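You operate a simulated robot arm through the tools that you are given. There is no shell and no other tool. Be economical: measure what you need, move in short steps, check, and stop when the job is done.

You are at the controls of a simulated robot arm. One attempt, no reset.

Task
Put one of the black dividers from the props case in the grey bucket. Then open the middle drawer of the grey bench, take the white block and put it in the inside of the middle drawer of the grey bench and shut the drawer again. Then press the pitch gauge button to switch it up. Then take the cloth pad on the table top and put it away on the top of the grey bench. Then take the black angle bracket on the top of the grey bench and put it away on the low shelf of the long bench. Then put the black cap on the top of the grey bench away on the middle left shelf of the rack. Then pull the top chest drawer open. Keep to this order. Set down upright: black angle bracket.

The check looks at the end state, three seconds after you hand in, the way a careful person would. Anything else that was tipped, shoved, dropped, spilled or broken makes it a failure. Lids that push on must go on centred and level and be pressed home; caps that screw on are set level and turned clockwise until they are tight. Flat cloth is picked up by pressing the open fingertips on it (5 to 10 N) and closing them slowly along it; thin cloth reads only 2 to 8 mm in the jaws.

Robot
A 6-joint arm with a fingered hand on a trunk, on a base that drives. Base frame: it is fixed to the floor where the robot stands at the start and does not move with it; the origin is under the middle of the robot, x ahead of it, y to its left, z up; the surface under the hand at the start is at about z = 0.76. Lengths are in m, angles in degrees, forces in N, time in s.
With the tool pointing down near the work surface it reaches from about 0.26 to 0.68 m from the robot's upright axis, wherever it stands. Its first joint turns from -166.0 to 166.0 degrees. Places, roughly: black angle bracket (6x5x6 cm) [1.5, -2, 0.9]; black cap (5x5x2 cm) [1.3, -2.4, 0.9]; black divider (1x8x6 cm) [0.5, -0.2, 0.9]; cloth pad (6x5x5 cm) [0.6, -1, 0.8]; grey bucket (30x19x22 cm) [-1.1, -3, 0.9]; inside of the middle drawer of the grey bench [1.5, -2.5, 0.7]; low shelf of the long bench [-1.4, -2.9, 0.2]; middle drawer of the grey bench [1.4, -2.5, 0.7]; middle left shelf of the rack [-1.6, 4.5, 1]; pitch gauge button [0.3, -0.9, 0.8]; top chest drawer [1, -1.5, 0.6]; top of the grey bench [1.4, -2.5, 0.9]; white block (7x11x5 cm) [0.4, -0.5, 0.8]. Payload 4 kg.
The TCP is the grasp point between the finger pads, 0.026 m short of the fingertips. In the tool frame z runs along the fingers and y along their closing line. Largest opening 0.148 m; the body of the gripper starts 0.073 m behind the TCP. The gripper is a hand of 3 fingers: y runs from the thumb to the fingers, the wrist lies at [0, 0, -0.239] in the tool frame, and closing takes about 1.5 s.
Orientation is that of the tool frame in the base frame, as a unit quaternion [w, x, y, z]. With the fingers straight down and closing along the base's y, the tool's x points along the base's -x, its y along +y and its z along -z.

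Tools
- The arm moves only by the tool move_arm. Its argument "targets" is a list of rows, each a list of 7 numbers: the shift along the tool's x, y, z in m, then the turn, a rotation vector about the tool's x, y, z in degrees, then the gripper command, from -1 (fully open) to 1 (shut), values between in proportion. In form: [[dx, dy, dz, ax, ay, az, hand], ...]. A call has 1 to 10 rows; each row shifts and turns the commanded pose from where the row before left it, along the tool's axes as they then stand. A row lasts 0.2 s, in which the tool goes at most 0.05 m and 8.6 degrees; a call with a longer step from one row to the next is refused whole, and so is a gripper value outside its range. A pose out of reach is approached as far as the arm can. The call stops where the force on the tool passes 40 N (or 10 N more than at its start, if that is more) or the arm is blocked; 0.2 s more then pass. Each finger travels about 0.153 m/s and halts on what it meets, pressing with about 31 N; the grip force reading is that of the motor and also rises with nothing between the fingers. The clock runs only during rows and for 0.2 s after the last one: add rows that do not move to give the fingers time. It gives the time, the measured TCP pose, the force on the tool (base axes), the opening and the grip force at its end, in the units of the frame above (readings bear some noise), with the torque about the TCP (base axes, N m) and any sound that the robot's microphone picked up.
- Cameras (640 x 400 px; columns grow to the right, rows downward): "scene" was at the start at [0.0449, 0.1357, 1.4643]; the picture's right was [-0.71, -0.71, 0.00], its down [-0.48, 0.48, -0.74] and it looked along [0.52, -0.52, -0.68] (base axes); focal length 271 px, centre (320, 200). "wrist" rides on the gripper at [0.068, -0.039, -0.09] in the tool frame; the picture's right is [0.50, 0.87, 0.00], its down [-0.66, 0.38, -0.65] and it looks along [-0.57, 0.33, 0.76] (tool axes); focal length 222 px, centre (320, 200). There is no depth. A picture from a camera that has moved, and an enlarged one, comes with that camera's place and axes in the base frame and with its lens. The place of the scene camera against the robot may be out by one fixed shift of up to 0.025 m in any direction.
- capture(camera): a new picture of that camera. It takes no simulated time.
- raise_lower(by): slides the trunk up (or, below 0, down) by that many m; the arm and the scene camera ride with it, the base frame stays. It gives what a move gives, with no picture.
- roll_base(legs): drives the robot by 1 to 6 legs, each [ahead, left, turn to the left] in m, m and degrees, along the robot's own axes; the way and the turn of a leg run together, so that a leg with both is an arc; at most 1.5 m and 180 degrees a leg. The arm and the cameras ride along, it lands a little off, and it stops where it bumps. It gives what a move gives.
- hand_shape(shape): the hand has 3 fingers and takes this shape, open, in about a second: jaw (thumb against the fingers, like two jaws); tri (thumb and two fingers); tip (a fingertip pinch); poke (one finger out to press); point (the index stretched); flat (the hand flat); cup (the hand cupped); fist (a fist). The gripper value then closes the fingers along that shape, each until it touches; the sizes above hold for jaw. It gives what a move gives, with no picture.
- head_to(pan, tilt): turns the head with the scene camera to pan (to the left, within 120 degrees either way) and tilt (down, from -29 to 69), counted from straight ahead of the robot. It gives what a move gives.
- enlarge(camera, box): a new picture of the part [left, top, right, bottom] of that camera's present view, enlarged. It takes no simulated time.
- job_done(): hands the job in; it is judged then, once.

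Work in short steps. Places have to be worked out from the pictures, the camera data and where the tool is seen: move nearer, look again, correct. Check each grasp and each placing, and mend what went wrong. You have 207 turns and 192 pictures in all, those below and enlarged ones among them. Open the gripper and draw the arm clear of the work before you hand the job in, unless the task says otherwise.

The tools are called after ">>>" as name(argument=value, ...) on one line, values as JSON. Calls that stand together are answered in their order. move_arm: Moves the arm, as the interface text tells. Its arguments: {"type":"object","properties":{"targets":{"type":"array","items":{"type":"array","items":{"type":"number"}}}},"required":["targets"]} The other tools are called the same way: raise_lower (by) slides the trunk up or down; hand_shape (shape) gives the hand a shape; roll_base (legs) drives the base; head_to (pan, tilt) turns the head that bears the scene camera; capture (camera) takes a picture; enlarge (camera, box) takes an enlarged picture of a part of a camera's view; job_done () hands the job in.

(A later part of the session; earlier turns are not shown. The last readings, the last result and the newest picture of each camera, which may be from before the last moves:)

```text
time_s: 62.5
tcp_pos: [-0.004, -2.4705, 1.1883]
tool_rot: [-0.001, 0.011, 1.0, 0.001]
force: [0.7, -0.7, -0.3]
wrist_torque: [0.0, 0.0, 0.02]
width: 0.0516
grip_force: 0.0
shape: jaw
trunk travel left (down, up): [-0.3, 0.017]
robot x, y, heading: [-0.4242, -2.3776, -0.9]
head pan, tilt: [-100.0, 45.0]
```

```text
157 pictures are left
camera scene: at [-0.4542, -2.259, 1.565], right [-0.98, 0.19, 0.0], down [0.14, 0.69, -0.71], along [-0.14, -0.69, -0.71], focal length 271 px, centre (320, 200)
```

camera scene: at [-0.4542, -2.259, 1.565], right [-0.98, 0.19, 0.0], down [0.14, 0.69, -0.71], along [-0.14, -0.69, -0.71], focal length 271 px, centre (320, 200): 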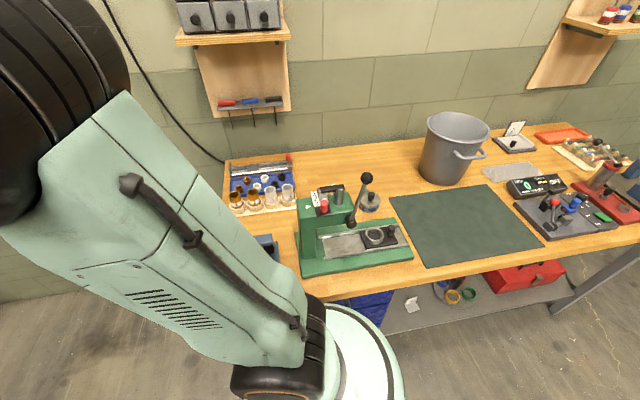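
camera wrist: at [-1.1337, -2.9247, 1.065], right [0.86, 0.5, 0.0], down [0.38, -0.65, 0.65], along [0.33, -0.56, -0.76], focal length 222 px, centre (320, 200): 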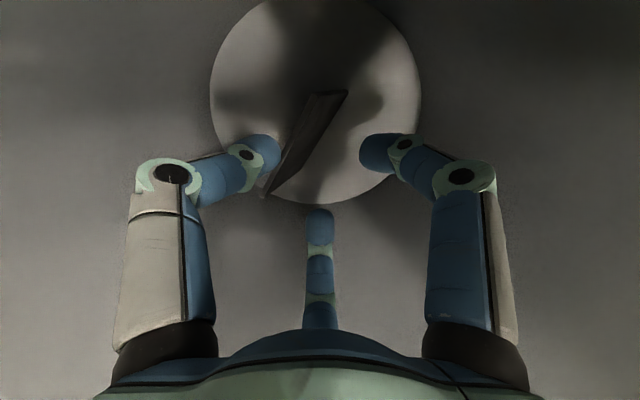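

Everything stands; I move left away from the bench, then ahead to the grey bench.

>>> roll_base(legs=[[0.0, 0.2, 0.9], [0.75, 0, 0]])

>>> head_to(pan=-10, tilt=35)

>>> capture(camera="scene")

```text
time_s: 68.6
tcp_pos: [0.7651, -2.2647, 1.1886]
tool_rot: [-0.001, 0.002, 1.0, 0.001]
force: [0.3, -0.4, -0.6]
wrist_torque: [-0.01, 0.02, 0.0]
width: 0.0515
grip_force: 0.1
shape: jaw
trunk travel left (down, up): [-0.3, 0.017]
robot x, y, heading: [0.3411, -2.1798, -0.3]
head pan, tilt: [-100.0, 45.0]
```

```text
time_s: 70.2
tcp_pos: [0.7635, -2.2663, 1.1884]
tool_rot: [-0.001, 0.002, 1.0, 0.001]
force: [0.2, -0.3, 0.8]
wrist_torque: [0.03, 0.0, 0.0]
width: 0.0517
grip_force: 0.1
shape: jaw
trunk travel left (down, up): [-0.3, 0.017]
robot x, y, heading: [0.3443, -2.1764, -0.1]
head pan, tilt: [-10.0, 35.0]
```

```text
156 pictures are left
camera scene: at [0.4126, -1.9982, 1.5799], right [-0.18, -0.98, 0.0], down [-0.56, 0.1, -0.82], along [0.81, -0.15, -0.57], focal length 271 px, centre (320, 200)
```

scene: 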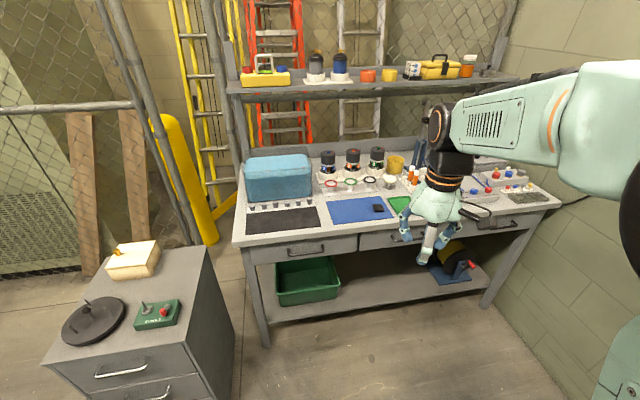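

Middle drawer handle is near (1.26,-2.53,0.72). I sidestep right, lower the trunk back, and look closer at the handle.

>>> roll_base(legs=[[0.0, -0.2, 0]])

>>> raise_lower(by=-0.1)

>>> enlarge(camera="scene", box=[220, 140, 540, 340])

>>> capture(camera="wrist")

```text
time_s: 72.6
tcp_pos: [0.7648, -2.4627, 1.189]
tool_rot: [-0.001, 0.002, 1.0, 0.0]
force: [0.4, 0.2, 0.3]
wrist_torque: [-0.02, 0.0, -0.02]
width: 0.0518
grip_force: 0.0
shape: jaw
trunk travel left (down, up): [-0.3, 0.017]
robot x, y, heading: [0.3486, -2.3756, -0.0]
head pan, tilt: [-10.0, 35.0]
```

```text
time_s: 73.9
tcp_pos: [0.7649, -2.4635, 1.0884]
tool_rot: [0.0, 0.002, 1.0, 0.002]
force: [1.4, 0.3, -0.6]
wrist_torque: [-0.01, 0.03, -0.01]
width: 0.0516
grip_force: 0.0
shape: jaw
trunk travel left (down, up): [-0.2, 0.117]
robot x, y, heading: [0.3442, -2.3775, -0.1]
head pan, tilt: [-10.0, 35.0]
```

```text
2.00 times, centred on (380, 240) of scene
camera zoom: at [0.4182, -2.1969, 1.4756], right [-0.18, -0.98, 0.0], down [-0.56, 0.1, -0.82], along [0.81, -0.15, -0.57], focal length 543 px, centre (200, 120)
```

zoom: 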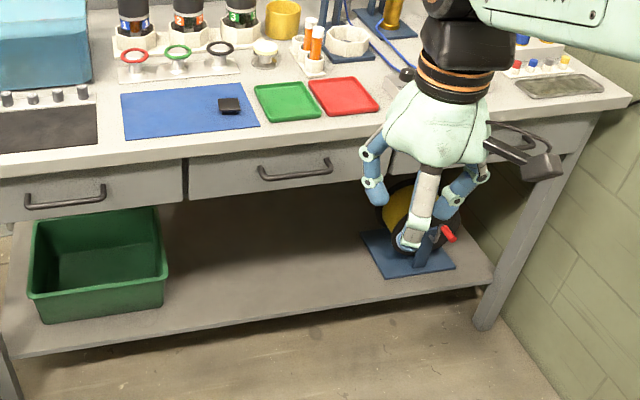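

```text
154 pictures are left
camera wrist: at [0.6973, -2.5025, 1.1801], right [-0.5, 0.87, 0.0], down [0.66, 0.37, 0.65], along [0.57, 0.33, -0.76], focal length 222 px, centre (320, 200)
```

wrist: 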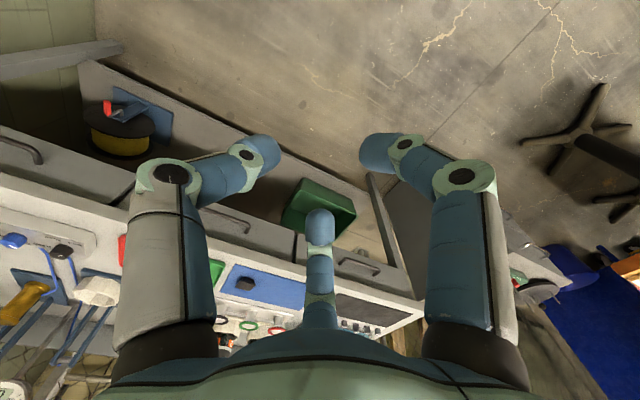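

I reorient the hand to point forward (+x) with thumb up, rotating in place.

>>> move_arm(targets=[[0, 0, 0, 4.95, -4.95, -4.95, 0.3], [0, 0, 0, 4.95, -4.95, -4.95, 0.3], [0, 0, 0, 4.95, -4.95, -4.95, 0.3], [0, 0, 0, 4.95, -4.95, -4.95, 0.3], [0, 0, 0, 4.95, -4.95, -4.95, 0.3], [0, 0, 0, 4.95, -4.95, -4.95, 0.3], [0, 0, 0, 4.95, -4.95, -4.95, 0.3]])

>>> move_arm(targets=[[0, 0, 0, 4.95, -4.95, -4.95, 0.3], [0, 0, 0, 4.95, -4.95, -4.95, 0.3], [0, 0, 0, 4.95, -4.95, -4.95, 0.3], [0, 0, 0, 4.95, -4.95, -4.95, 0.3], [0, 0, 0, 4.95, -4.95, -4.95, 0.3], [0, 0, 0, 4.95, -4.95, -4.95, 0.3], [0, 0, 0, 4.95, -4.95, -4.95, 0.3], [0, 0, 0, 0, 0, 0, 0.3]])

>>> capture(camera="scene")

>>> capture(camera="wrist")

```text
time_s: 75.5
tcp_pos: [0.7642, -2.4634, 1.0882]
tool_rot: [0.288, -0.287, 0.867, -0.287]
force: [0.0, -0.4, 0.0]
wrist_torque: [-0.03, 0.01, 0.0]
width: 0.0513
grip_force: 0.0
shape: jaw
trunk travel left (down, up): [-0.2, 0.117]
robot x, y, heading: [0.3486, -2.3727, 0.0]
head pan, tilt: [-10.0, 35.0]
```

```text
time_s: 77.3
tcp_pos: [0.8077, -2.327, 1.1339]
tool_rot: [0.493, -0.494, 0.508, -0.505]
force: [-0.1, -0.2, -0.5]
wrist_torque: [0.01, -0.03, -0.01]
width: 0.0517
grip_force: 0.1
shape: jaw
out of reach, approached as far as the arm can: row 4, 5, 6, 7
trunk travel left (down, up): [-0.2, 0.117]
robot x, y, heading: [0.3406, -2.3737, -0.2]
head pan, tilt: [-10.0, 35.0]
```

```text
153 pictures are left
camera scene: at [0.4178, -2.1971, 1.4756], right [-0.18, -0.98, 0.0], down [-0.56, 0.1, -0.82], along [0.81, -0.14, -0.57], focal length 271 px, centre (320, 200)
```

scene: 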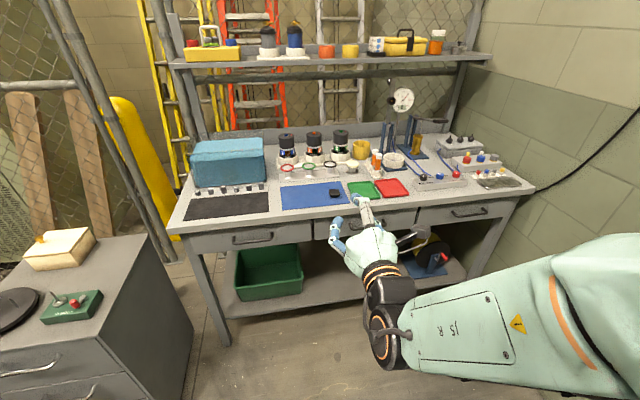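

```text
152 pictures are left
camera wrist: at [0.7155, -2.3914, 1.174], right [-0.02, -0.5, -0.87], down [-0.64, 0.67, -0.38], along [0.77, 0.55, -0.33], focal length 222 px, centre (320, 200)
```

wrist: 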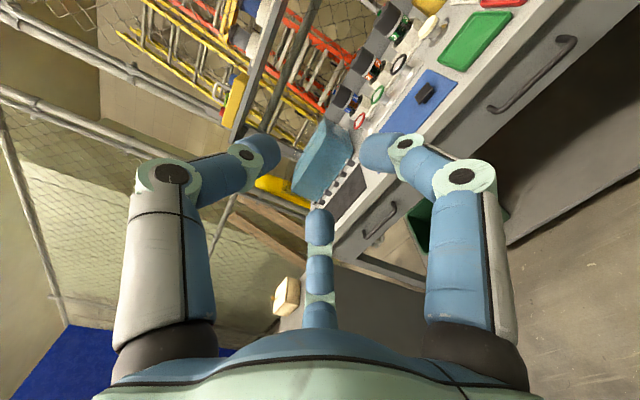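

Orientation achieved. I move the hand down and forward to a pre-grasp point in front of the handle (~x 1.05, y -2.54, z 0.76).

>>> move_arm(targets=[[0.0213, 0.037, 0.024, 0, 0, 0, 0.1], [0.0213, 0.037, 0.024, 0, 0, 0, 0.1], [0.0213, 0.037, 0.024, 0, 0, 0, 0.1], [0.0213, 0.037, 0.024, 0, 0, 0, 0.1], [0.0213, 0.037, 0.024, 0, 0, 0, 0.1], [0.0213, 0.037, 0.024, 0, 0, 0, 0.1], [0.0213, 0.037, 0.024, 0, 0, 0, 0.1], [0.0213, 0.037, 0.024, 0, 0, 0, 0.1], [0.0213, 0.037, 0.024, 0, 0, 0, 0.1], [0.0213, 0.037, 0.024, 0, 0, 0, 0.1]])

>>> capture(camera="wrist")

>>> capture(camera="scene")

```text
time_s: 79.5
tcp_pos: [0.9949, -2.262, 0.7871]
tool_rot: [0.49, -0.492, 0.51, -0.507]
force: [-0.9, 0.1, -0.3]
wrist_torque: [0.01, 0.03, 0.0]
width: 0.0662
grip_force: 0.0
shape: jaw
out of reach, approached as far as the arm can: row 1, 2, 3, 4, 5, 6, 7, 8, 9, 10
trunk travel left (down, up): [-0.2, 0.117]
robot x, y, heading: [0.3411, -2.3782, -0.1]
head pan, tilt: [-10.0, 35.0]
```

```text
151 pictures are left
camera wrist: at [0.9024, -2.3255, 0.8274], right [-0.02, -0.5, -0.87], down [-0.63, 0.68, -0.37], along [0.78, 0.54, -0.33], focal length 222 px, centre (320, 200)
```

wrist: 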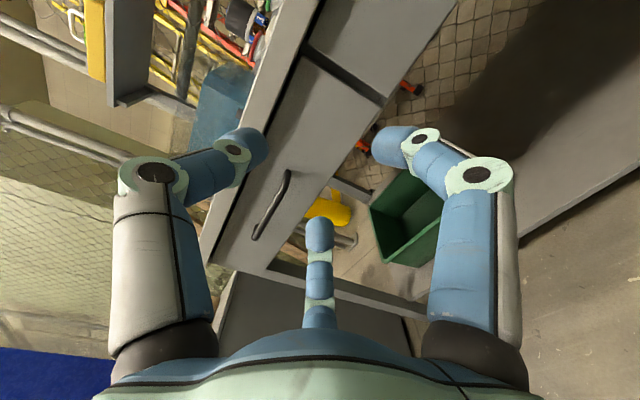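

```text
150 pictures are left
camera scene: at [0.4186, -2.1971, 1.4756], right [-0.18, -0.98, 0.0], down [-0.56, 0.1, -0.82], along [0.81, -0.14, -0.57], focal length 271 px, centre (320, 200)
```

scene: 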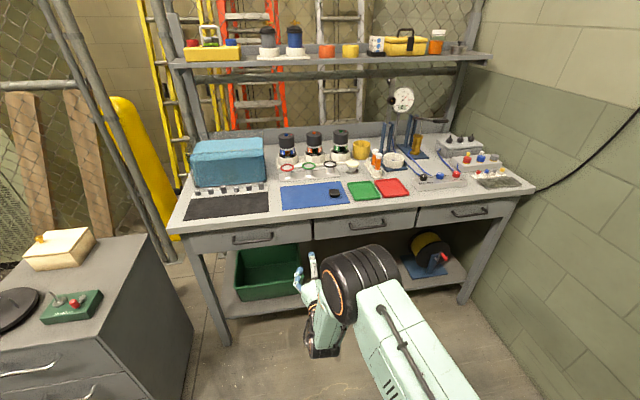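

The forward-pointing hand is constrained to ~11 cm left of the robot axis, so I sidestep the base 0.28 m right to line it up with the handle.

>>> roll_base(legs=[[0.0, -0.28, 0]])

>>> capture(camera="wrist")

>>> capture(camera="scene")

```text
time_s: 82.5
tcp_pos: [0.9925, -2.5365, 0.7876]
tool_rot: [0.49, -0.491, 0.51, -0.509]
force: [0.5, -0.2, -0.2]
wrist_torque: [0.02, -0.02, 0.0]
width: 0.0664
grip_force: 0.1
shape: jaw
trunk travel left (down, up): [-0.2, 0.117]
robot x, y, heading: [0.3414, -2.6486, 0.0]
head pan, tilt: [-10.0, 35.0]
```

```text
149 pictures are left
camera wrist: at [0.9008, -2.6002, 0.8281], right [-0.02, -0.5, -0.87], down [-0.63, 0.68, -0.38], along [0.77, 0.54, -0.33], focal length 222 px, centre (320, 200)
```

wrist: 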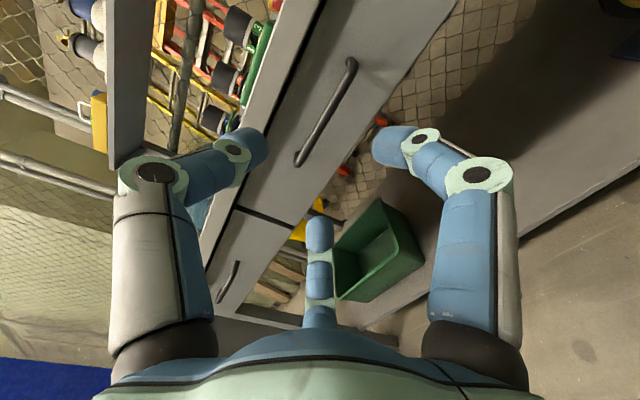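

```text
148 pictures are left
camera scene: at [0.4171, -2.4719, 1.4756], right [-0.18, -0.98, 0.0], down [-0.56, 0.1, -0.82], along [0.81, -0.14, -0.57], focal length 271 px, centre (320, 200)
```

scene: 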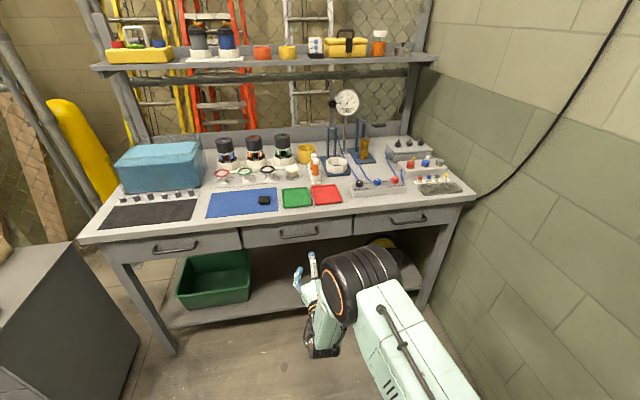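

Combining views, the handle is near x≈1.2, y≈-2.525, z≈0.767. I go forward to x≈1.11 with a 2 cm drop and recheck.

>>> move_arm(targets=[[-0.005, 0.01, 0.03, 0, 0, 0, 0.1], [-0.005, 0.01, 0.03, 0, 0, 0, 0.1], [0, 0, 0.03, 0, 0, 0, 0.1], [0, 0, 0.02, 0, 0, 0, 0.1], [0, 0, 0, 0, 0, 0, 0.1]])

>>> capture(camera="wrist")

>>> enlarge(camera="scene", box=[220, 180, 420, 320])

```text
time_s: 83.8
tcp_pos: [1.1032, -2.5292, 0.7671]
tool_rot: [0.489, -0.491, 0.512, -0.508]
force: [-0.9, 0.7, 0.0]
wrist_torque: [0.01, 0.01, 0.03]
width: 0.0666
grip_force: 0.0
shape: jaw
trunk travel left (down, up): [-0.2, 0.117]
robot x, y, heading: [0.3443, -2.6504, -0.2]
head pan, tilt: [-10.0, 35.0]
```

```text
147 pictures are left
camera wrist: at [1.0104, -2.5927, 0.8076], right [-0.02, -0.5, -0.87], down [-0.63, 0.68, -0.37], along [0.78, 0.54, -0.33], focal length 222 px, centre (320, 200)
```

wrist: 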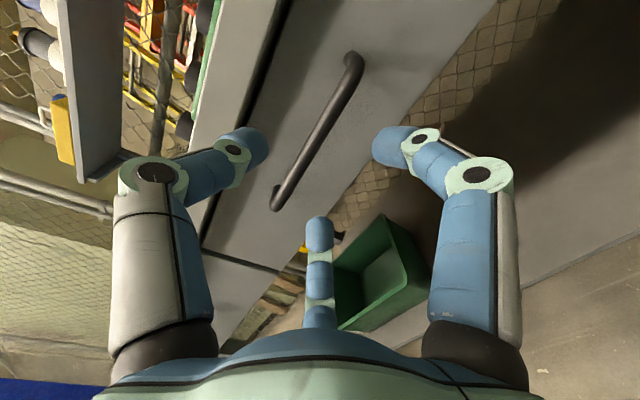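

```text
2.86 times, centred on (320, 250) of scene
camera zoom: at [0.417, -2.4717, 1.4756], right [-0.18, -0.98, 0.0], down [-0.56, 0.1, -0.82], along [0.81, -0.15, -0.57], focal length 775 px, centre (320, 57)
```

zoom: 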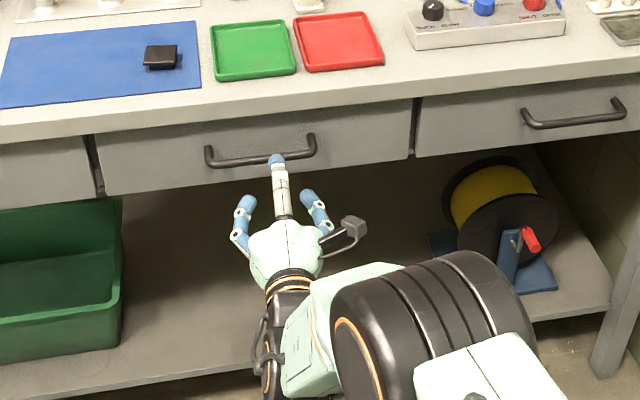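

Triangulation is now tight: handle bar at (1.213,-2.524,0.766). I narrow the opening and advance so the tips straddle the bar.

>>> move_arm(targets=[[0, 0.003, 0.01, 0, 0, 0, 0.46], [0, 0, 0.03, 0, 0, 0, 0.46], [0, 0, 0.03, 0, 0, 0, 0.46], [0, 0, 0.015, 0, 0, 0, 0.46], [0, 0, 0.0, 0, 0, 0, 0.46]])

>>> capture(camera="wrist")

```text
time_s: 85.0
tcp_pos: [1.1875, -2.533, 0.7648]
tool_rot: [0.491, -0.491, 0.51, -0.507]
force: [-10.6, -0.6, 3.3]
wrist_torque: [0.05, -0.13, 0.03]
width: 0.0151
grip_force: 30.5
shape: jaw
trunk travel left (down, up): [-0.2, 0.117]
robot x, y, heading: [0.3438, -2.6489, -0.4]
head pan, tilt: [-10.0, 35.0]
```

```text
145 pictures are left
camera wrist: at [1.0943, -2.5973, 0.8049], right [-0.02, -0.5, -0.87], down [-0.63, 0.68, -0.38], along [0.78, 0.54, -0.33], focal length 222 px, centre (320, 200)
```

wrist: 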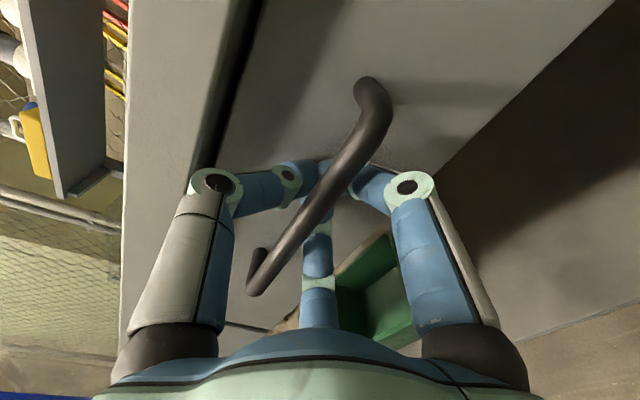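

The fingers have closed round the bar (1.5 cm, 30 N). I close fully and pull straight back.

>>> move_arm(targets=[[0, 0, 0, 0, 0, 0, 1], [0, 0, 0, 0, 0, 0, 1], [0, 0, -0.02, 0, 0, 0, 1], [0, 0, -0.025, 0, 0, 0, 1], [0, 0, -0.025, 0, 0, 0, 1], [0, 0, -0.025, 0, 0, 0, 1], [0, 0, -0.025, 0, 0, 0, 1]])

>>> capture(camera="scene")

```text
time_s: 86.5
tcp_pos: [1.0675, -2.5272, 0.7639]
tool_rot: [0.489, -0.492, 0.51, -0.508]
force: [-0.6, -0.2, 0.2]
wrist_torque: [-0.01, -0.01, 0.0]
width: 0.0131
grip_force: 30.9
shape: jaw
trunk travel left (down, up): [-0.2, 0.117]
robot x, y, heading: [0.3431, -2.6509, -0.3]
head pan, tilt: [-10.0, 35.0]
```

```text
144 pictures are left
camera scene: at [0.4167, -2.4714, 1.4755], right [-0.18, -0.98, 0.0], down [-0.56, 0.1, -0.82], along [0.81, -0.14, -0.57], focal length 271 px, centre (320, 200)
```

scene: 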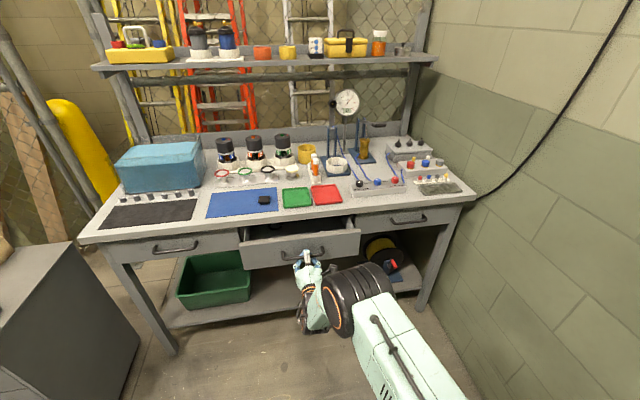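

Drawer is coming out; pull another 15 cm.

>>> move_arm(targets=[[0, 0, -0.03, 0, 0, 0, 1], [0, 0, -0.03, 0, 0, 0, 1], [0, 0, -0.03, 0, 0, 0, 1], [0, 0, -0.03, 0, 0, 0, 1], [0, 0, -0.03, 0, 0, 0, 1], [0, 0, 0, 0, 0, 0, 1]])

>>> enlarge(camera="scene", box=[200, 160, 440, 320])

```text
time_s: 88.0
tcp_pos: [0.917, -2.5212, 0.7642]
tool_rot: [0.491, -0.493, 0.509, -0.507]
force: [-0.2, 0.3, -0.2]
wrist_torque: [0.02, -0.01, 0.0]
width: 0.013
grip_force: 30.6
shape: jaw
trunk travel left (down, up): [-0.2, 0.117]
robot x, y, heading: [0.3439, -2.6501, -0.1]
head pan, tilt: [-10.0, 35.0]
```

```text
2.50 times, centred on (320, 240) of scene
camera zoom: at [0.4172, -2.4718, 1.4756], right [-0.18, -0.98, 0.0], down [-0.56, 0.1, -0.82], along [0.81, -0.14, -0.57], focal length 678 px, centre (320, 100)
```

zoom: 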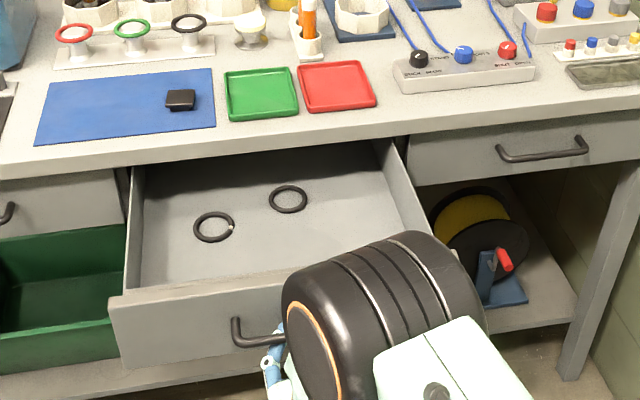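

Drawer open about 27 cm, two rings inside. I release the handle and back off.

>>> move_arm(targets=[[0, 0, 0, 0, 0, 0, 0.3], [0, 0, 0, 0, 0, 0, 0.2], [0, 0, 0, 0, 0, 0, 0.2], [0, 0, -0.02, 0, 0, 0, 0.2], [0, 0, -0.03, 0, 0, 0, 0.2], [0, 0, -0.04, 0, 0, 0, 0.2], [0, 0, -0.04, 0, 0, 0, 0.2]])

>>> capture(camera="scene")

```text
time_s: 89.5
tcp_pos: [0.7886, -2.5172, 0.7673]
tool_rot: [0.491, -0.492, 0.509, -0.508]
force: [-0.4, 0.0, -0.3]
wrist_torque: [0.04, 0.0, -0.01]
width: 0.0589
grip_force: 0.0
shape: jaw
trunk travel left (down, up): [-0.2, 0.117]
robot x, y, heading: [0.3419, -2.6466, 0.0]
head pan, tilt: [-10.0, 35.0]
```

```text
142 pictures are left
camera scene: at [0.4167, -2.4714, 1.4756], right [-0.18, -0.98, 0.0], down [-0.56, 0.1, -0.82], along [0.81, -0.15, -0.57], focal length 271 px, centre (320, 200)
```

scene: 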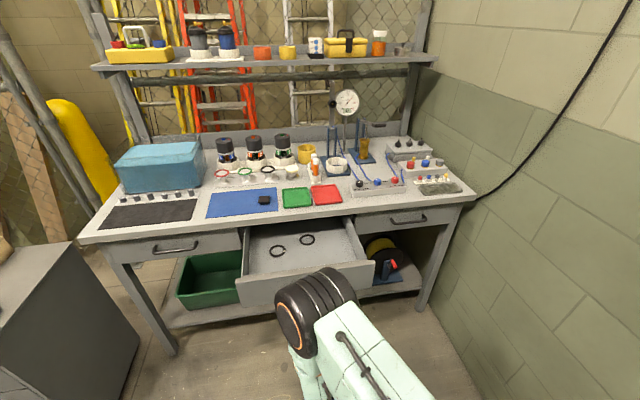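

Handle released, drawer stays open. I raise the hand and turn it back to pointing down.

>>> move_arm(targets=[[0, -0.045, 0, 0, 0, 0, 0.2], [0, -0.045, 0, 0, 0, 0, 0.2], [0, -0.045, 0, 0, 0, 0, 0.2], [0, -0.045, 0, 0, 0, 0, 0.2], [0, -0.045, 0, -4.95, 4.95, 4.95, 0.2], [0, -0.04, 0, -4.95, 4.95, 4.95, 0.2], [0, 0, 0, -4.95, 4.95, 4.95, 0.2], [0, 0, 0, -4.95, 4.95, 4.95, 0.2], [0, 0, 0, -4.95, 4.95, 4.95, 0.2], [0, 0, 0, -4.95, 4.95, 4.95, 0.2]])

>>> move_arm(targets=[[0, 0, 0, -4.95, 4.95, 4.95, 0.0], [0, 0, 0, -4.95, 4.95, 4.95, -0.2], [0, 0, 0, -4.95, 4.95, 4.95, -0.2], [0, 0, 0, -4.95, 4.95, 4.95, -0.2], [0, 0, 0, -4.95, 4.95, 4.95, -0.2], [0, 0, 0, -4.95, 4.95, 4.95, -0.2], [0, 0, 0, -4.95, 4.95, 4.95, -0.2], [0, 0, 0, -4.95, 4.95, 4.95, -0.2]])

>>> enlarge(camera="scene", box=[80, 100, 320, 260])

```text
time_s: 91.8
tcp_pos: [0.792, -2.5226, 1.0301]
tool_rot: [0.317, -0.311, 0.833, -0.329]
force: [-0.9, 0.0, 0.0]
wrist_torque: [0.04, -0.01, 0.01]
width: 0.0589
grip_force: 0.0
shape: jaw
trunk travel left (down, up): [-0.2, 0.117]
robot x, y, heading: [0.3432, -2.6509, -0.1]
head pan, tilt: [-10.0, 35.0]
```

```text
time_s: 93.5
tcp_pos: [0.7925, -2.5231, 1.0311]
tool_rot: [-0.003, 0.018, 1.0, 0.002]
force: [0.0, 0.2, 0.4]
wrist_torque: [0.03, 0.01, 0.01]
width: 0.0883
grip_force: 0.1
shape: jaw
trunk travel left (down, up): [-0.2, 0.117]
robot x, y, heading: [0.3455, -2.6555, -0.1]
head pan, tilt: [-10.0, 35.0]
```

```text
2.50 times, centred on (200, 180) of scene
camera zoom: at [0.4175, -2.472, 1.4756], right [-0.18, -0.98, 0.0], down [-0.56, 0.1, -0.82], along [0.81, -0.14, -0.57], focal length 678 px, centre (620, 250)
```

zoom: 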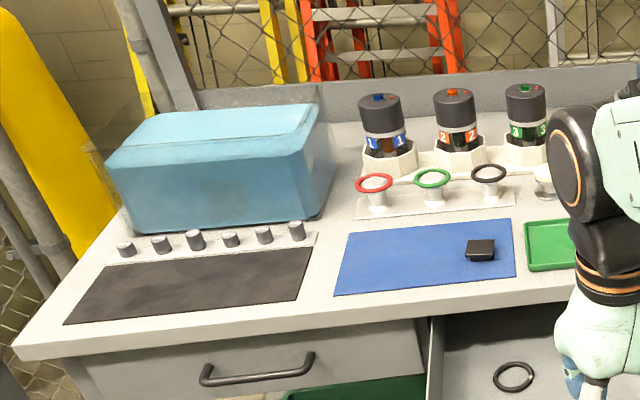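

The bracket isn't visible yet (something blue sits there); I'll inspect later. Now I drive back to the table for the white block.

>>> roll_base(legs=[[0, 0.75, 0], [-0.78, 0, 0], [0, 1.37, 0], [0.36, 0, 0]])

>>> head_to(pan=-15, tilt=50)

>>> capture(camera="scene")

>>> capture(camera="wrist")

```text
time_s: 118.1
tcp_pos: [0.4051, -0.4093, 1.0297]
tool_rot: [-0.003, 0.03, 1.0, 0.0]
force: [0.1, 0.2, 0.2]
wrist_torque: [-0.03, 0.02, -0.02]
width: 0.0881
grip_force: 0.1
shape: jaw
trunk travel left (down, up): [-0.2, 0.117]
robot x, y, heading: [-0.0493, -0.5246, -1.6]
head pan, tilt: [-10.0, 35.0]
```

```text
time_s: 118.9
tcp_pos: [0.4053, -0.4083, 1.0318]
tool_rot: [-0.002, 0.03, 1.0, 0.001]
force: [0.3, 0.2, 0.1]
wrist_torque: [-0.01, 0.0, -0.02]
width: 0.0883
grip_force: 0.0
shape: jaw
trunk travel left (down, up): [-0.2, 0.117]
robot x, y, heading: [-0.0478, -0.5289, -1.5]
head pan, tilt: [-15.0, 50.0]
```

```text
140 pictures are left
camera scene: at [0.0186, -0.3514, 1.4539], right [-0.29, -0.96, 0.0], down [-0.73, 0.22, -0.64], along [0.62, -0.18, -0.77], focal length 271 px, centre (320, 200)
```

scene: 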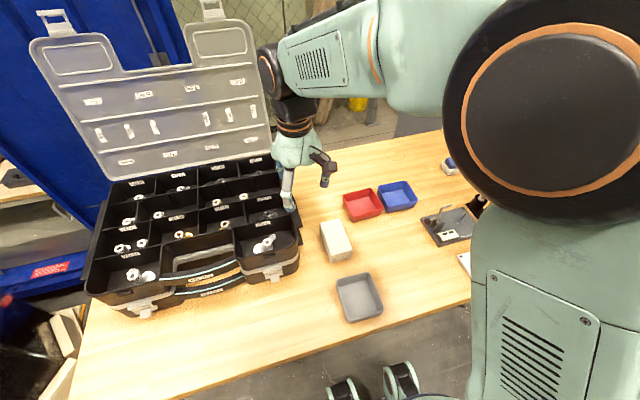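

```text
139 pictures are left
camera wrist: at [0.3357, -0.4427, 1.1223], right [-0.45, 0.89, 0.0], down [0.68, 0.34, 0.65], along [0.58, 0.29, -0.76], focal length 222 px, centre (320, 200)
```

wrist: 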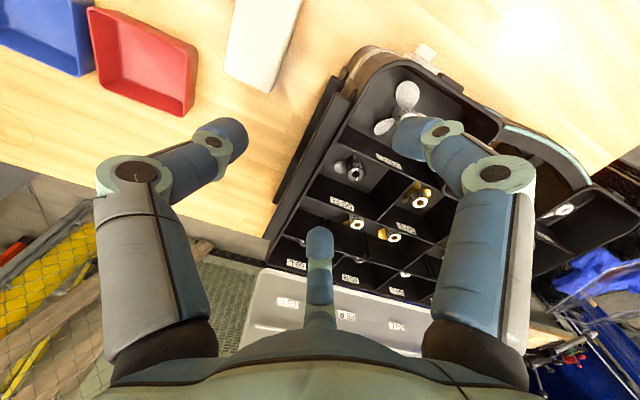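

The white block is near (0.40,-0.51). I enlarge to get its orientation.

>>> enlarge(camera="scene", box=[270, 180, 430, 280])

```text
4.00 times, centred on (350, 230) of scene
camera zoom: at [0.0186, -0.3514, 1.4539], right [-0.29, -0.96, 0.0], down [-0.73, 0.22, -0.64], along [0.62, -0.18, -0.77], focal length 1086 px, centre (200, 80)
```

zoom: 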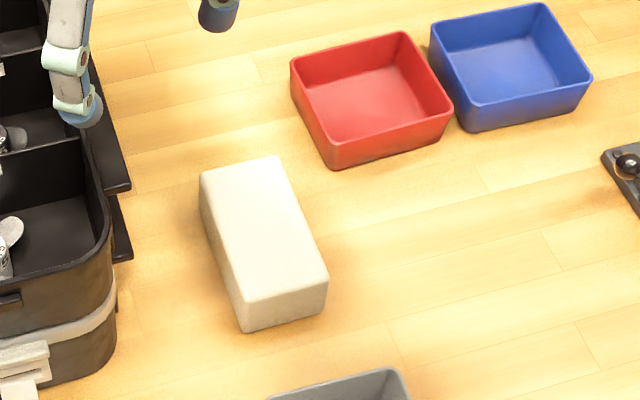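

Block is axis-aligned, centre ≈(0.40,-0.50), about 6×10 cm. I move above it, square the yaw, set the opening to ~12 cm and check with the wrist camera.

>>> move_arm(targets=[[0.0, -0.03, 0.02, 0, 0, -3.4, -0.62], [0.005, -0.03, 0.03, 0, 0, 0, -0.62], [0, -0.022, 0.03, 0, 0, 0, -0.62], [0, 0, 0.02, 0, 0, 0, -0.62], [0, 0, 0.0, 0, 0, 0, -0.62]])

>>> capture(camera="wrist")

>>> capture(camera="scene")

```text
time_s: 120.1
tcp_pos: [0.3984, -0.4908, 0.9299]
tool_rot: [-0.003, 0.001, 1.0, 0.001]
force: [0.3, 0.6, -0.2]
wrist_torque: [-0.01, 0.03, -0.02]
width: 0.1196
grip_force: 0.0
shape: jaw
trunk travel left (down, up): [-0.2, 0.117]
robot x, y, heading: [-0.0477, -0.523, -1.5]
head pan, tilt: [-15.0, 50.0]
```

```text
137 pictures are left
camera wrist: at [0.332, -0.53, 1.0215], right [-0.5, 0.87, 0.0], down [0.66, 0.38, 0.65], along [0.56, 0.33, -0.76], focal length 222 px, centre (320, 200)
```

wrist: 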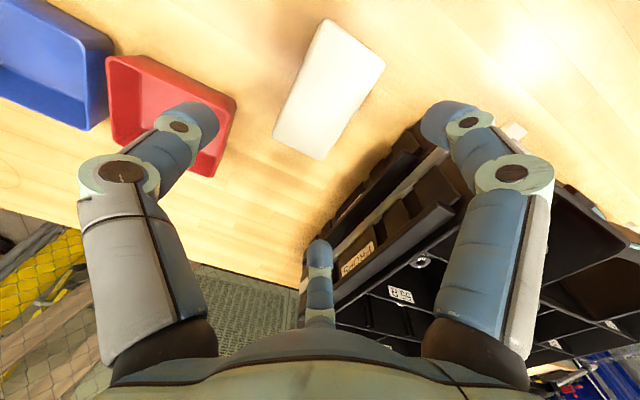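

```text
136 pictures are left
camera scene: at [0.0185, -0.3515, 1.4539], right [-0.29, -0.96, 0.0], down [-0.73, 0.22, -0.64], along [0.62, -0.18, -0.77], focal length 271 px, centre (320, 200)
```

scene: 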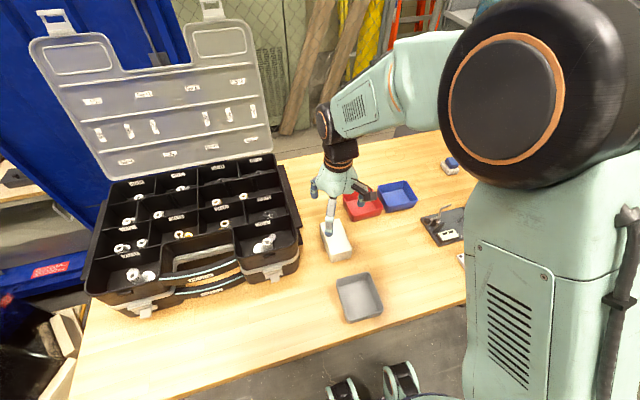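

Wrist view gives the block centre (0.3845,-0.495) (scene camera is offset about (-1.5,+1.1) cm). I descend over it with tips ~1 cm above the table and close.

>>> move_arm(targets=[[0.014, 0.005, 0.03, 0, 0, 0, -0.62], [0, 0, 0.04, 0, 0, 0, -0.62], [0, 0, 0.035, 0, 0, 0, -0.62], [0, 0, 0.025, 0, 0, 0, -0.62], [0, 0, 0, 0, 0, 0, -0.4], [0, 0, 0, 0, 0, 0, -0.1], [0, 0, 0, 0, 0, 0, 0.2], [0, 0, 0, 0, 0, 0, 0.6], [0, 0, 0, 0, 0, 0, 1], [0, 0, 0, 0, 0, 0, 1]])

>>> capture(camera="wrist")

```text
time_s: 122.3
tcp_pos: [0.383, -0.4854, 0.8015]
tool_rot: [-0.003, 0.001, 1.0, 0.002]
force: [0.5, 0.4, -0.2]
wrist_torque: [0.02, 0.01, 0.01]
width: 0.0631
grip_force: 31.3
shape: jaw
trunk travel left (down, up): [-0.2, 0.117]
robot x, y, heading: [-0.0477, -0.5286, -1.7]
head pan, tilt: [-15.0, 50.0]
```

```text
135 pictures are left
camera wrist: at [0.3168, -0.5242, 0.8927], right [-0.5, 0.87, 0.0], down [0.66, 0.38, 0.65], along [0.56, 0.33, -0.76], focal length 222 px, centre (320, 200)
```

wrist: 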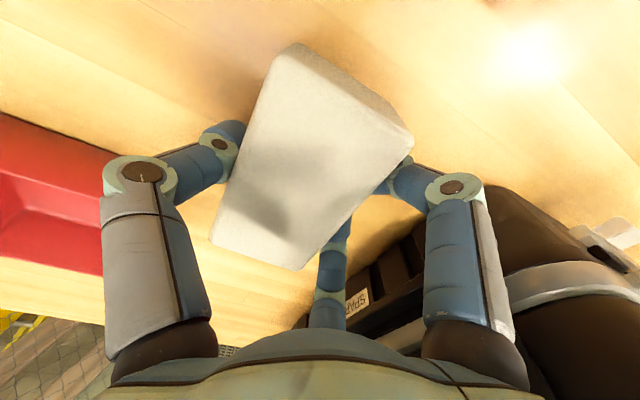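

Firm grip at 6.3 cm. Lift and back away.

>>> move_arm(targets=[[0, 0, -0.02, 0, 0, 0, 1], [0, 0, -0.04, 0, 0, 0, 1], [0, 0, -0.045, 0, 0, 0, 1], [0, 0, -0.045, 0, 0, 0, 1], [0, 0, -0.045, 0, 0, 0, 1], [0, 0, -0.045, 0, 0, 0, 1]])

>>> capture(camera="scene")

```text
time_s: 123.7
tcp_pos: [0.3853, -0.4859, 1.0409]
tool_rot: [-0.002, 0.001, 1.0, 0.0]
force: [-0.2, 0.7, 0.3]
wrist_torque: [0.01, -0.01, 0.03]
width: 0.0632
grip_force: 31.2
shape: jaw
trunk travel left (down, up): [-0.2, 0.117]
robot x, y, heading: [-0.0496, -0.521, -1.6]
head pan, tilt: [-15.0, 50.0]
```

```text
134 pictures are left
camera scene: at [0.0182, -0.3514, 1.4539], right [-0.29, -0.96, 0.0], down [-0.73, 0.22, -0.64], along [0.62, -0.18, -0.77], focal length 271 px, centre (320, 200)
```

scene: 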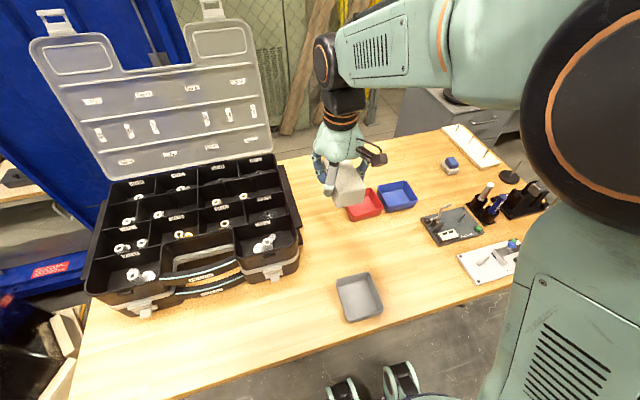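

Block is held. I drive back around to the open drawer, standing so its right part is ahead.

>>> roll_base(legs=[[-0.36, 0, 1.6], [0, -1.37, 0], [0.87, 0, 0], [0, -0.7, 0]])

>>> head_to(pan=-10, tilt=48)

>>> capture(camera="scene")

>>> capture(camera="wrist")

```text
time_s: 148.2
tcp_pos: [0.8915, -2.5497, 1.0395]
tool_rot: [-0.003, -0.011, 1.0, 0.001]
force: [0.4, -0.3, -0.1]
wrist_torque: [0.02, -0.02, -0.01]
width: 0.0633
grip_force: 30.6
shape: jaw
trunk travel left (down, up): [-0.2, 0.117]
robot x, y, heading: [0.4559, -2.6, -0.0]
head pan, tilt: [-15.0, 50.0]
```

```text
time_s: 148.8
tcp_pos: [0.8914, -2.551, 1.0401]
tool_rot: [-0.002, -0.012, 1.0, 0.0]
force: [-0.1, -0.6, -0.1]
wrist_torque: [0.03, 0.02, 0.05]
width: 0.0631
grip_force: 30.9
shape: jaw
trunk travel left (down, up): [-0.2, 0.117]
robot x, y, heading: [0.459, -2.6044, -0.3]
head pan, tilt: [-10.0, 48.0]
```

```text
133 pictures are left
camera scene: at [0.5239, -2.4195, 1.4566], right [-0.18, -0.98, 0.0], down [-0.73, 0.13, -0.67], along [0.66, -0.12, -0.74], focal length 271 px, centre (320, 200)
```

scene: 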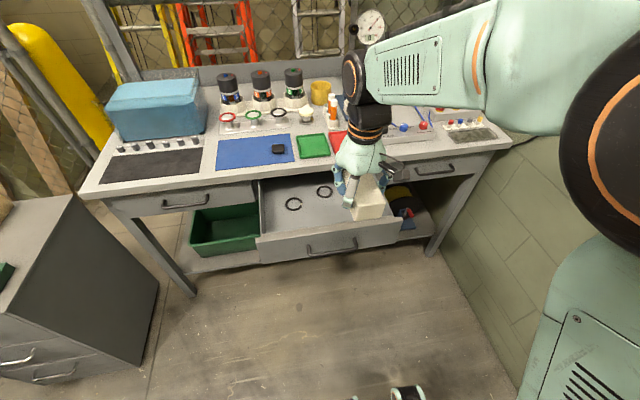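

```text
132 pictures are left
camera wrist: at [0.8253, -2.5906, 1.132], right [-0.52, 0.85, 0.0], down [0.65, 0.39, 0.65], along [0.56, 0.34, -0.76], focal length 222 px, centre (320, 200)
```

wrist: 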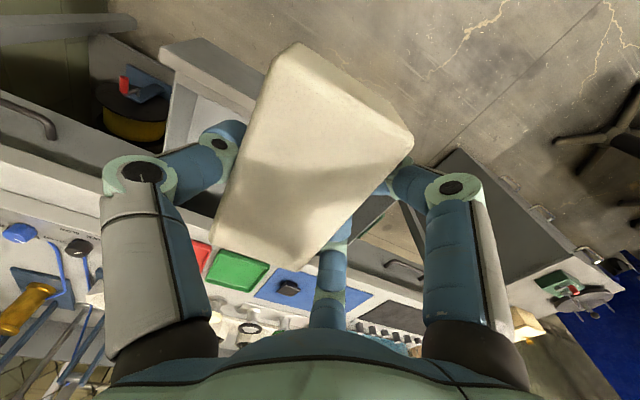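

Block hangs square in the hand. I move over the free right-front part of the drawer (TCP 1.065,-2.60) and descend to z≈0.83.

>>> move_arm(targets=[[-0.045, -0.013, 0, 0, 0, 0, 1], [-0.045, -0.013, 0, 0, 0, 0, 1], [-0.045, -0.013, 0, 0, 0, 0, 1], [-0.04, -0.01, 0, 0, 0, 0, 1], [0, 0, 0.04, 0, 0, 0, 1], [0, 0, 0.045, 0, 0, 0, 1], [0, 0, 0.045, 0, 0, 0, 1], [0, 0, 0.045, 0, 0, 0, 1], [0, 0, 0.03, 0, 0, 0, 1], [0, 0, 0, 0, 0, 0, 1]])

>>> enlarge(camera="scene", box=[230, 130, 430, 270])

>>> capture(camera="wrist")

```text
time_s: 151.0
tcp_pos: [1.0663, -2.595, 0.8354]
tool_rot: [-0.002, -0.011, 1.0, 0.0]
force: [-0.1, -0.7, -0.5]
wrist_torque: [0.01, -0.01, -0.02]
width: 0.0628
grip_force: 30.6
shape: jaw
trunk travel left (down, up): [-0.2, 0.117]
robot x, y, heading: [0.4597, -2.6028, -0.5]
head pan, tilt: [-10.0, 48.0]
```

```text
2.86 times, centred on (330, 200) of scene
camera zoom: at [0.5238, -2.4195, 1.4566], right [-0.18, -0.98, 0.0], down [-0.73, 0.13, -0.67], along [0.66, -0.12, -0.74], focal length 775 px, centre (291, 200)
```

zoom: 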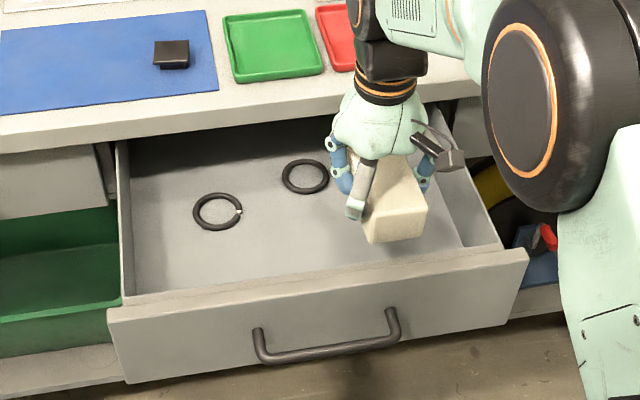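

```text
130 pictures are left
camera wrist: at [0.9998, -2.6348, 0.9272], right [-0.52, 0.85, 0.0], down [0.65, 0.39, 0.65], along [0.56, 0.34, -0.76], focal length 222 px, centre (320, 200)
```

wrist: 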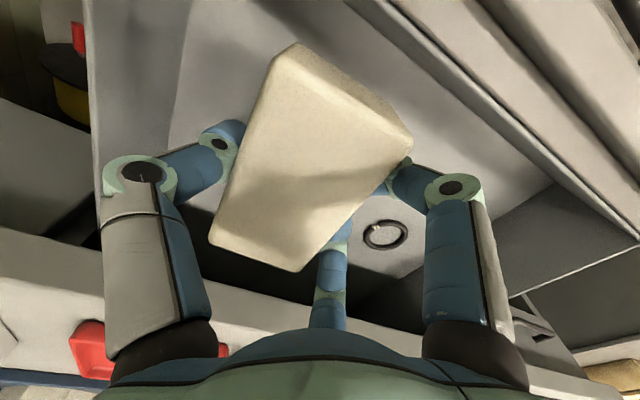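

Position is good. I lower gently until contact with the drawer floor.

>>> move_arm(targets=[[0, 0, 0.03, 0, 0, 0, 1], [0, 0, 0.025, 0, 0, 0, 1], [0, 0, 0.008, 0, 0, 0, 1], [0, 0, 0.004, 0, 0, 0, 1]])

```text
time_s: 152.0
tcp_pos: [1.0653, -2.594, 0.7677]
tool_rot: [-0.002, -0.012, 1.0, 0.0]
force: [0.1, 0.9, -0.8]
wrist_torque: [0.01, -0.02, 0.01]
width: 0.0631
grip_force: 30.8
shape: jaw
trunk travel left (down, up): [-0.2, 0.117]
robot x, y, heading: [0.4613, -2.5977, -0.2]
head pan, tilt: [-10.0, 48.0]
```

No contact yet; a few more millimetre steps.

>>> move_arm(targets=[[0, 0, 0.004, 0, 0, 0, 1], [0, 0, 0.004, 0, 0, 0, 1], [0, 0, 0.004, 0, 0, 0, 1]])

>>> enlarge(camera="scene", box=[230, 130, 430, 270])

```text
time_s: 152.8
tcp_pos: [1.0668, -2.5952, 0.756]
tool_rot: [-0.002, -0.012, 1.0, 0.002]
force: [0.3, 1.7, 3.5]
wrist_torque: [-0.13, -0.01, 0.0]
width: 0.0632
grip_force: 31.5
shape: jaw
trunk travel left (down, up): [-0.2, 0.117]
robot x, y, heading: [0.4564, -2.6007, -0.6]
head pan, tilt: [-10.0, 48.0]
```

```text
2.86 times, centred on (330, 200) of scene
camera zoom: at [0.5235, -2.4195, 1.4566], right [-0.18, -0.98, 0.0], down [-0.73, 0.13, -0.67], along [0.66, -0.12, -0.74], focal length 775 px, centre (291, 200)
```

zoom: 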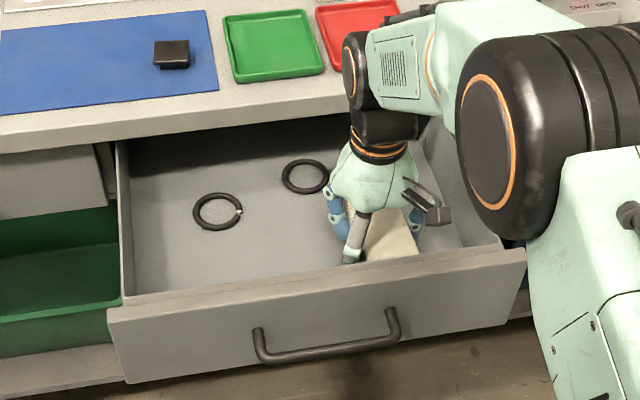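

Contact at 3.5 N. Open and lift out.

>>> move_arm(targets=[[0, 0, 0, 0, 0, 0, 0.0], [0, 0, 0, 0, 0, 0, -0.2], [0, 0, 0, 0, 0, 0, -0.3], [0, 0, 0, 0, 0, 0, -0.3], [0, 0, -0.03, 0, 0, 0, -0.3], [0, 0, -0.04, 0, 0, 0, -0.3], [0, 0, -0.045, 0, 0, 0, -0.3], [0.02, 0, -0.045, 0, 0, 0, -0.3], [0.045, 0, 0, 0, 0, 0, -0.3], [0.045, 0, 0, 0, 0, 0, -0.3]])

>>> enlarge(camera="scene", box=[230, 130, 430, 270])

```text
time_s: 155.0
tcp_pos: [0.9548, -2.5984, 0.9187]
tool_rot: [-0.001, -0.013, 1.0, 0.002]
force: [-0.2, 0.2, 0.6]
wrist_torque: [0.01, -0.04, 0.01]
width: 0.096
grip_force: 0.0
shape: jaw
trunk travel left (down, up): [-0.2, 0.117]
robot x, y, heading: [0.4575, -2.5962, -0.4]
head pan, tilt: [-10.0, 48.0]
```

```text
2.86 times, centred on (330, 200) of scene
camera zoom: at [0.5227, -2.4195, 1.4566], right [-0.18, -0.98, 0.0], down [-0.73, 0.13, -0.67], along [0.66, -0.12, -0.74], focal length 775 px, centre (291, 200)
```

zoom: 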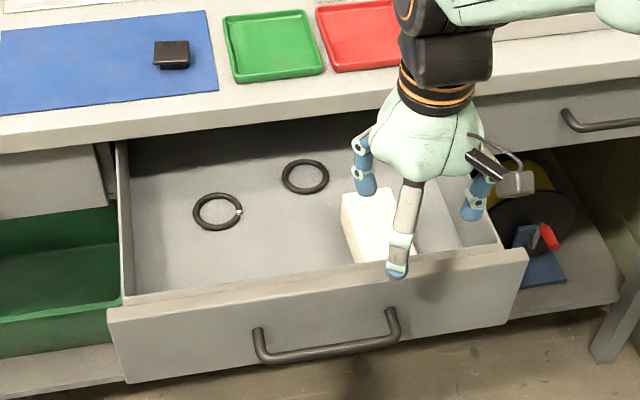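

Block sits in the drawer. To shut it I back off, close the hand to a fist-like tip and tilt it forward ~75° to push the drawer front.

>>> move_arm(targets=[[0.05, 0, 0, 0, 0, 0, 0.5], [0.05, 0, 0, 0, 0, 0, 1], [0.05, 0, 0, 0, -8, 0, 1], [0, 0, 0, 0, -8.5, 0, 1], [0, 0, 0, 0, -8.5, 0, 1], [0, 0, 0, 0, -8.5, 0, 1], [0, 0, 0, 0, -8.5, 0, 1], [0, 0, 0, 0, -8.5, 0, 1], [0, 0, 0, 0, -8.5, 0, 1], [0, 0, 0, 0, -8.5, 0, 1]])

>>> capture(camera="scene")

```text
time_s: 157.2
tcp_pos: [0.9233, -2.6096, 0.9318]
tool_rot: [0.554, -0.009, 0.833, 0.006]
force: [0.5, -0.1, 0.6]
wrist_torque: [-0.01, 0.0, 0.0]
width: 0.0001
grip_force: 30.9
shape: jaw
out of reach, approached as far as the arm can: row 6, 7, 8, 9, 10
trunk travel left (down, up): [-0.2, 0.117]
robot x, y, heading: [0.4556, -2.6019, -0.4]
head pan, tilt: [-10.0, 48.0]
```

```text
127 pictures are left
camera scene: at [0.5247, -2.4196, 1.4565], right [-0.18, -0.98, 0.0], down [-0.73, 0.13, -0.67], along [0.66, -0.12, -0.74], focal length 271 px, centre (320, 200)
```

scene: 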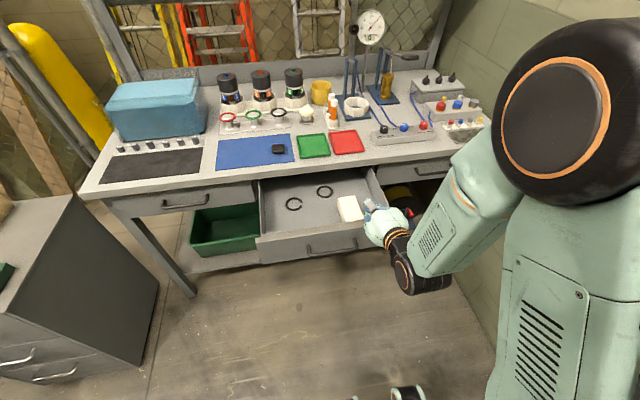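

I back the base 15 cm to clear the drawer front, then lower the hand to drawer-front height.

>>> roll_base(legs=[[-0.15, 0, 0]])

>>> move_arm(targets=[[0.03, 0, 0.013, 0, 0, 0, 1], [0.036, 0, 0.015, 0, 0, 0, 1], [0.036, 0, 0.015, 0, 0, 0, 1], [0.036, 0, 0.015, 0, 0, 0, 1], [0.015, 0, 0.006, 0, 0, 0, 1]])

>>> capture(camera="scene")

```text
time_s: 158.6
tcp_pos: [0.7723, -2.6093, 0.9321]
tool_rot: [0.554, -0.01, 0.833, 0.008]
force: [-0.1, -0.9, 0.9]
wrist_torque: [0.03, 0.03, 0.01]
width: 0.0002
grip_force: 30.9
shape: jaw
trunk travel left (down, up): [-0.2, 0.117]
robot x, y, heading: [0.3098, -2.6015, -0.4]
head pan, tilt: [-10.0, 48.0]
```

```text
time_s: 159.8
tcp_pos: [0.7736, -2.6089, 0.7652]
tool_rot: [0.553, -0.009, 0.833, 0.007]
force: [-0.3, 0.4, -0.5]
wrist_torque: [0.01, -0.01, -0.01]
width: 0.0002
grip_force: 30.9
shape: jaw
trunk travel left (down, up): [-0.2, 0.117]
robot x, y, heading: [0.3116, -2.5969, 0.1]
head pan, tilt: [-10.0, 48.0]
```

```text
126 pictures are left
camera scene: at [0.3751, -2.4188, 1.4566], right [-0.18, -0.98, 0.0], down [-0.73, 0.13, -0.67], along [0.66, -0.12, -0.74], focal length 271 px, centre (320, 200)
```

scene: 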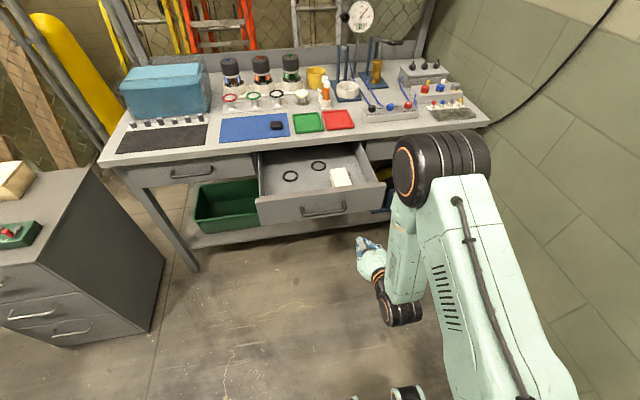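

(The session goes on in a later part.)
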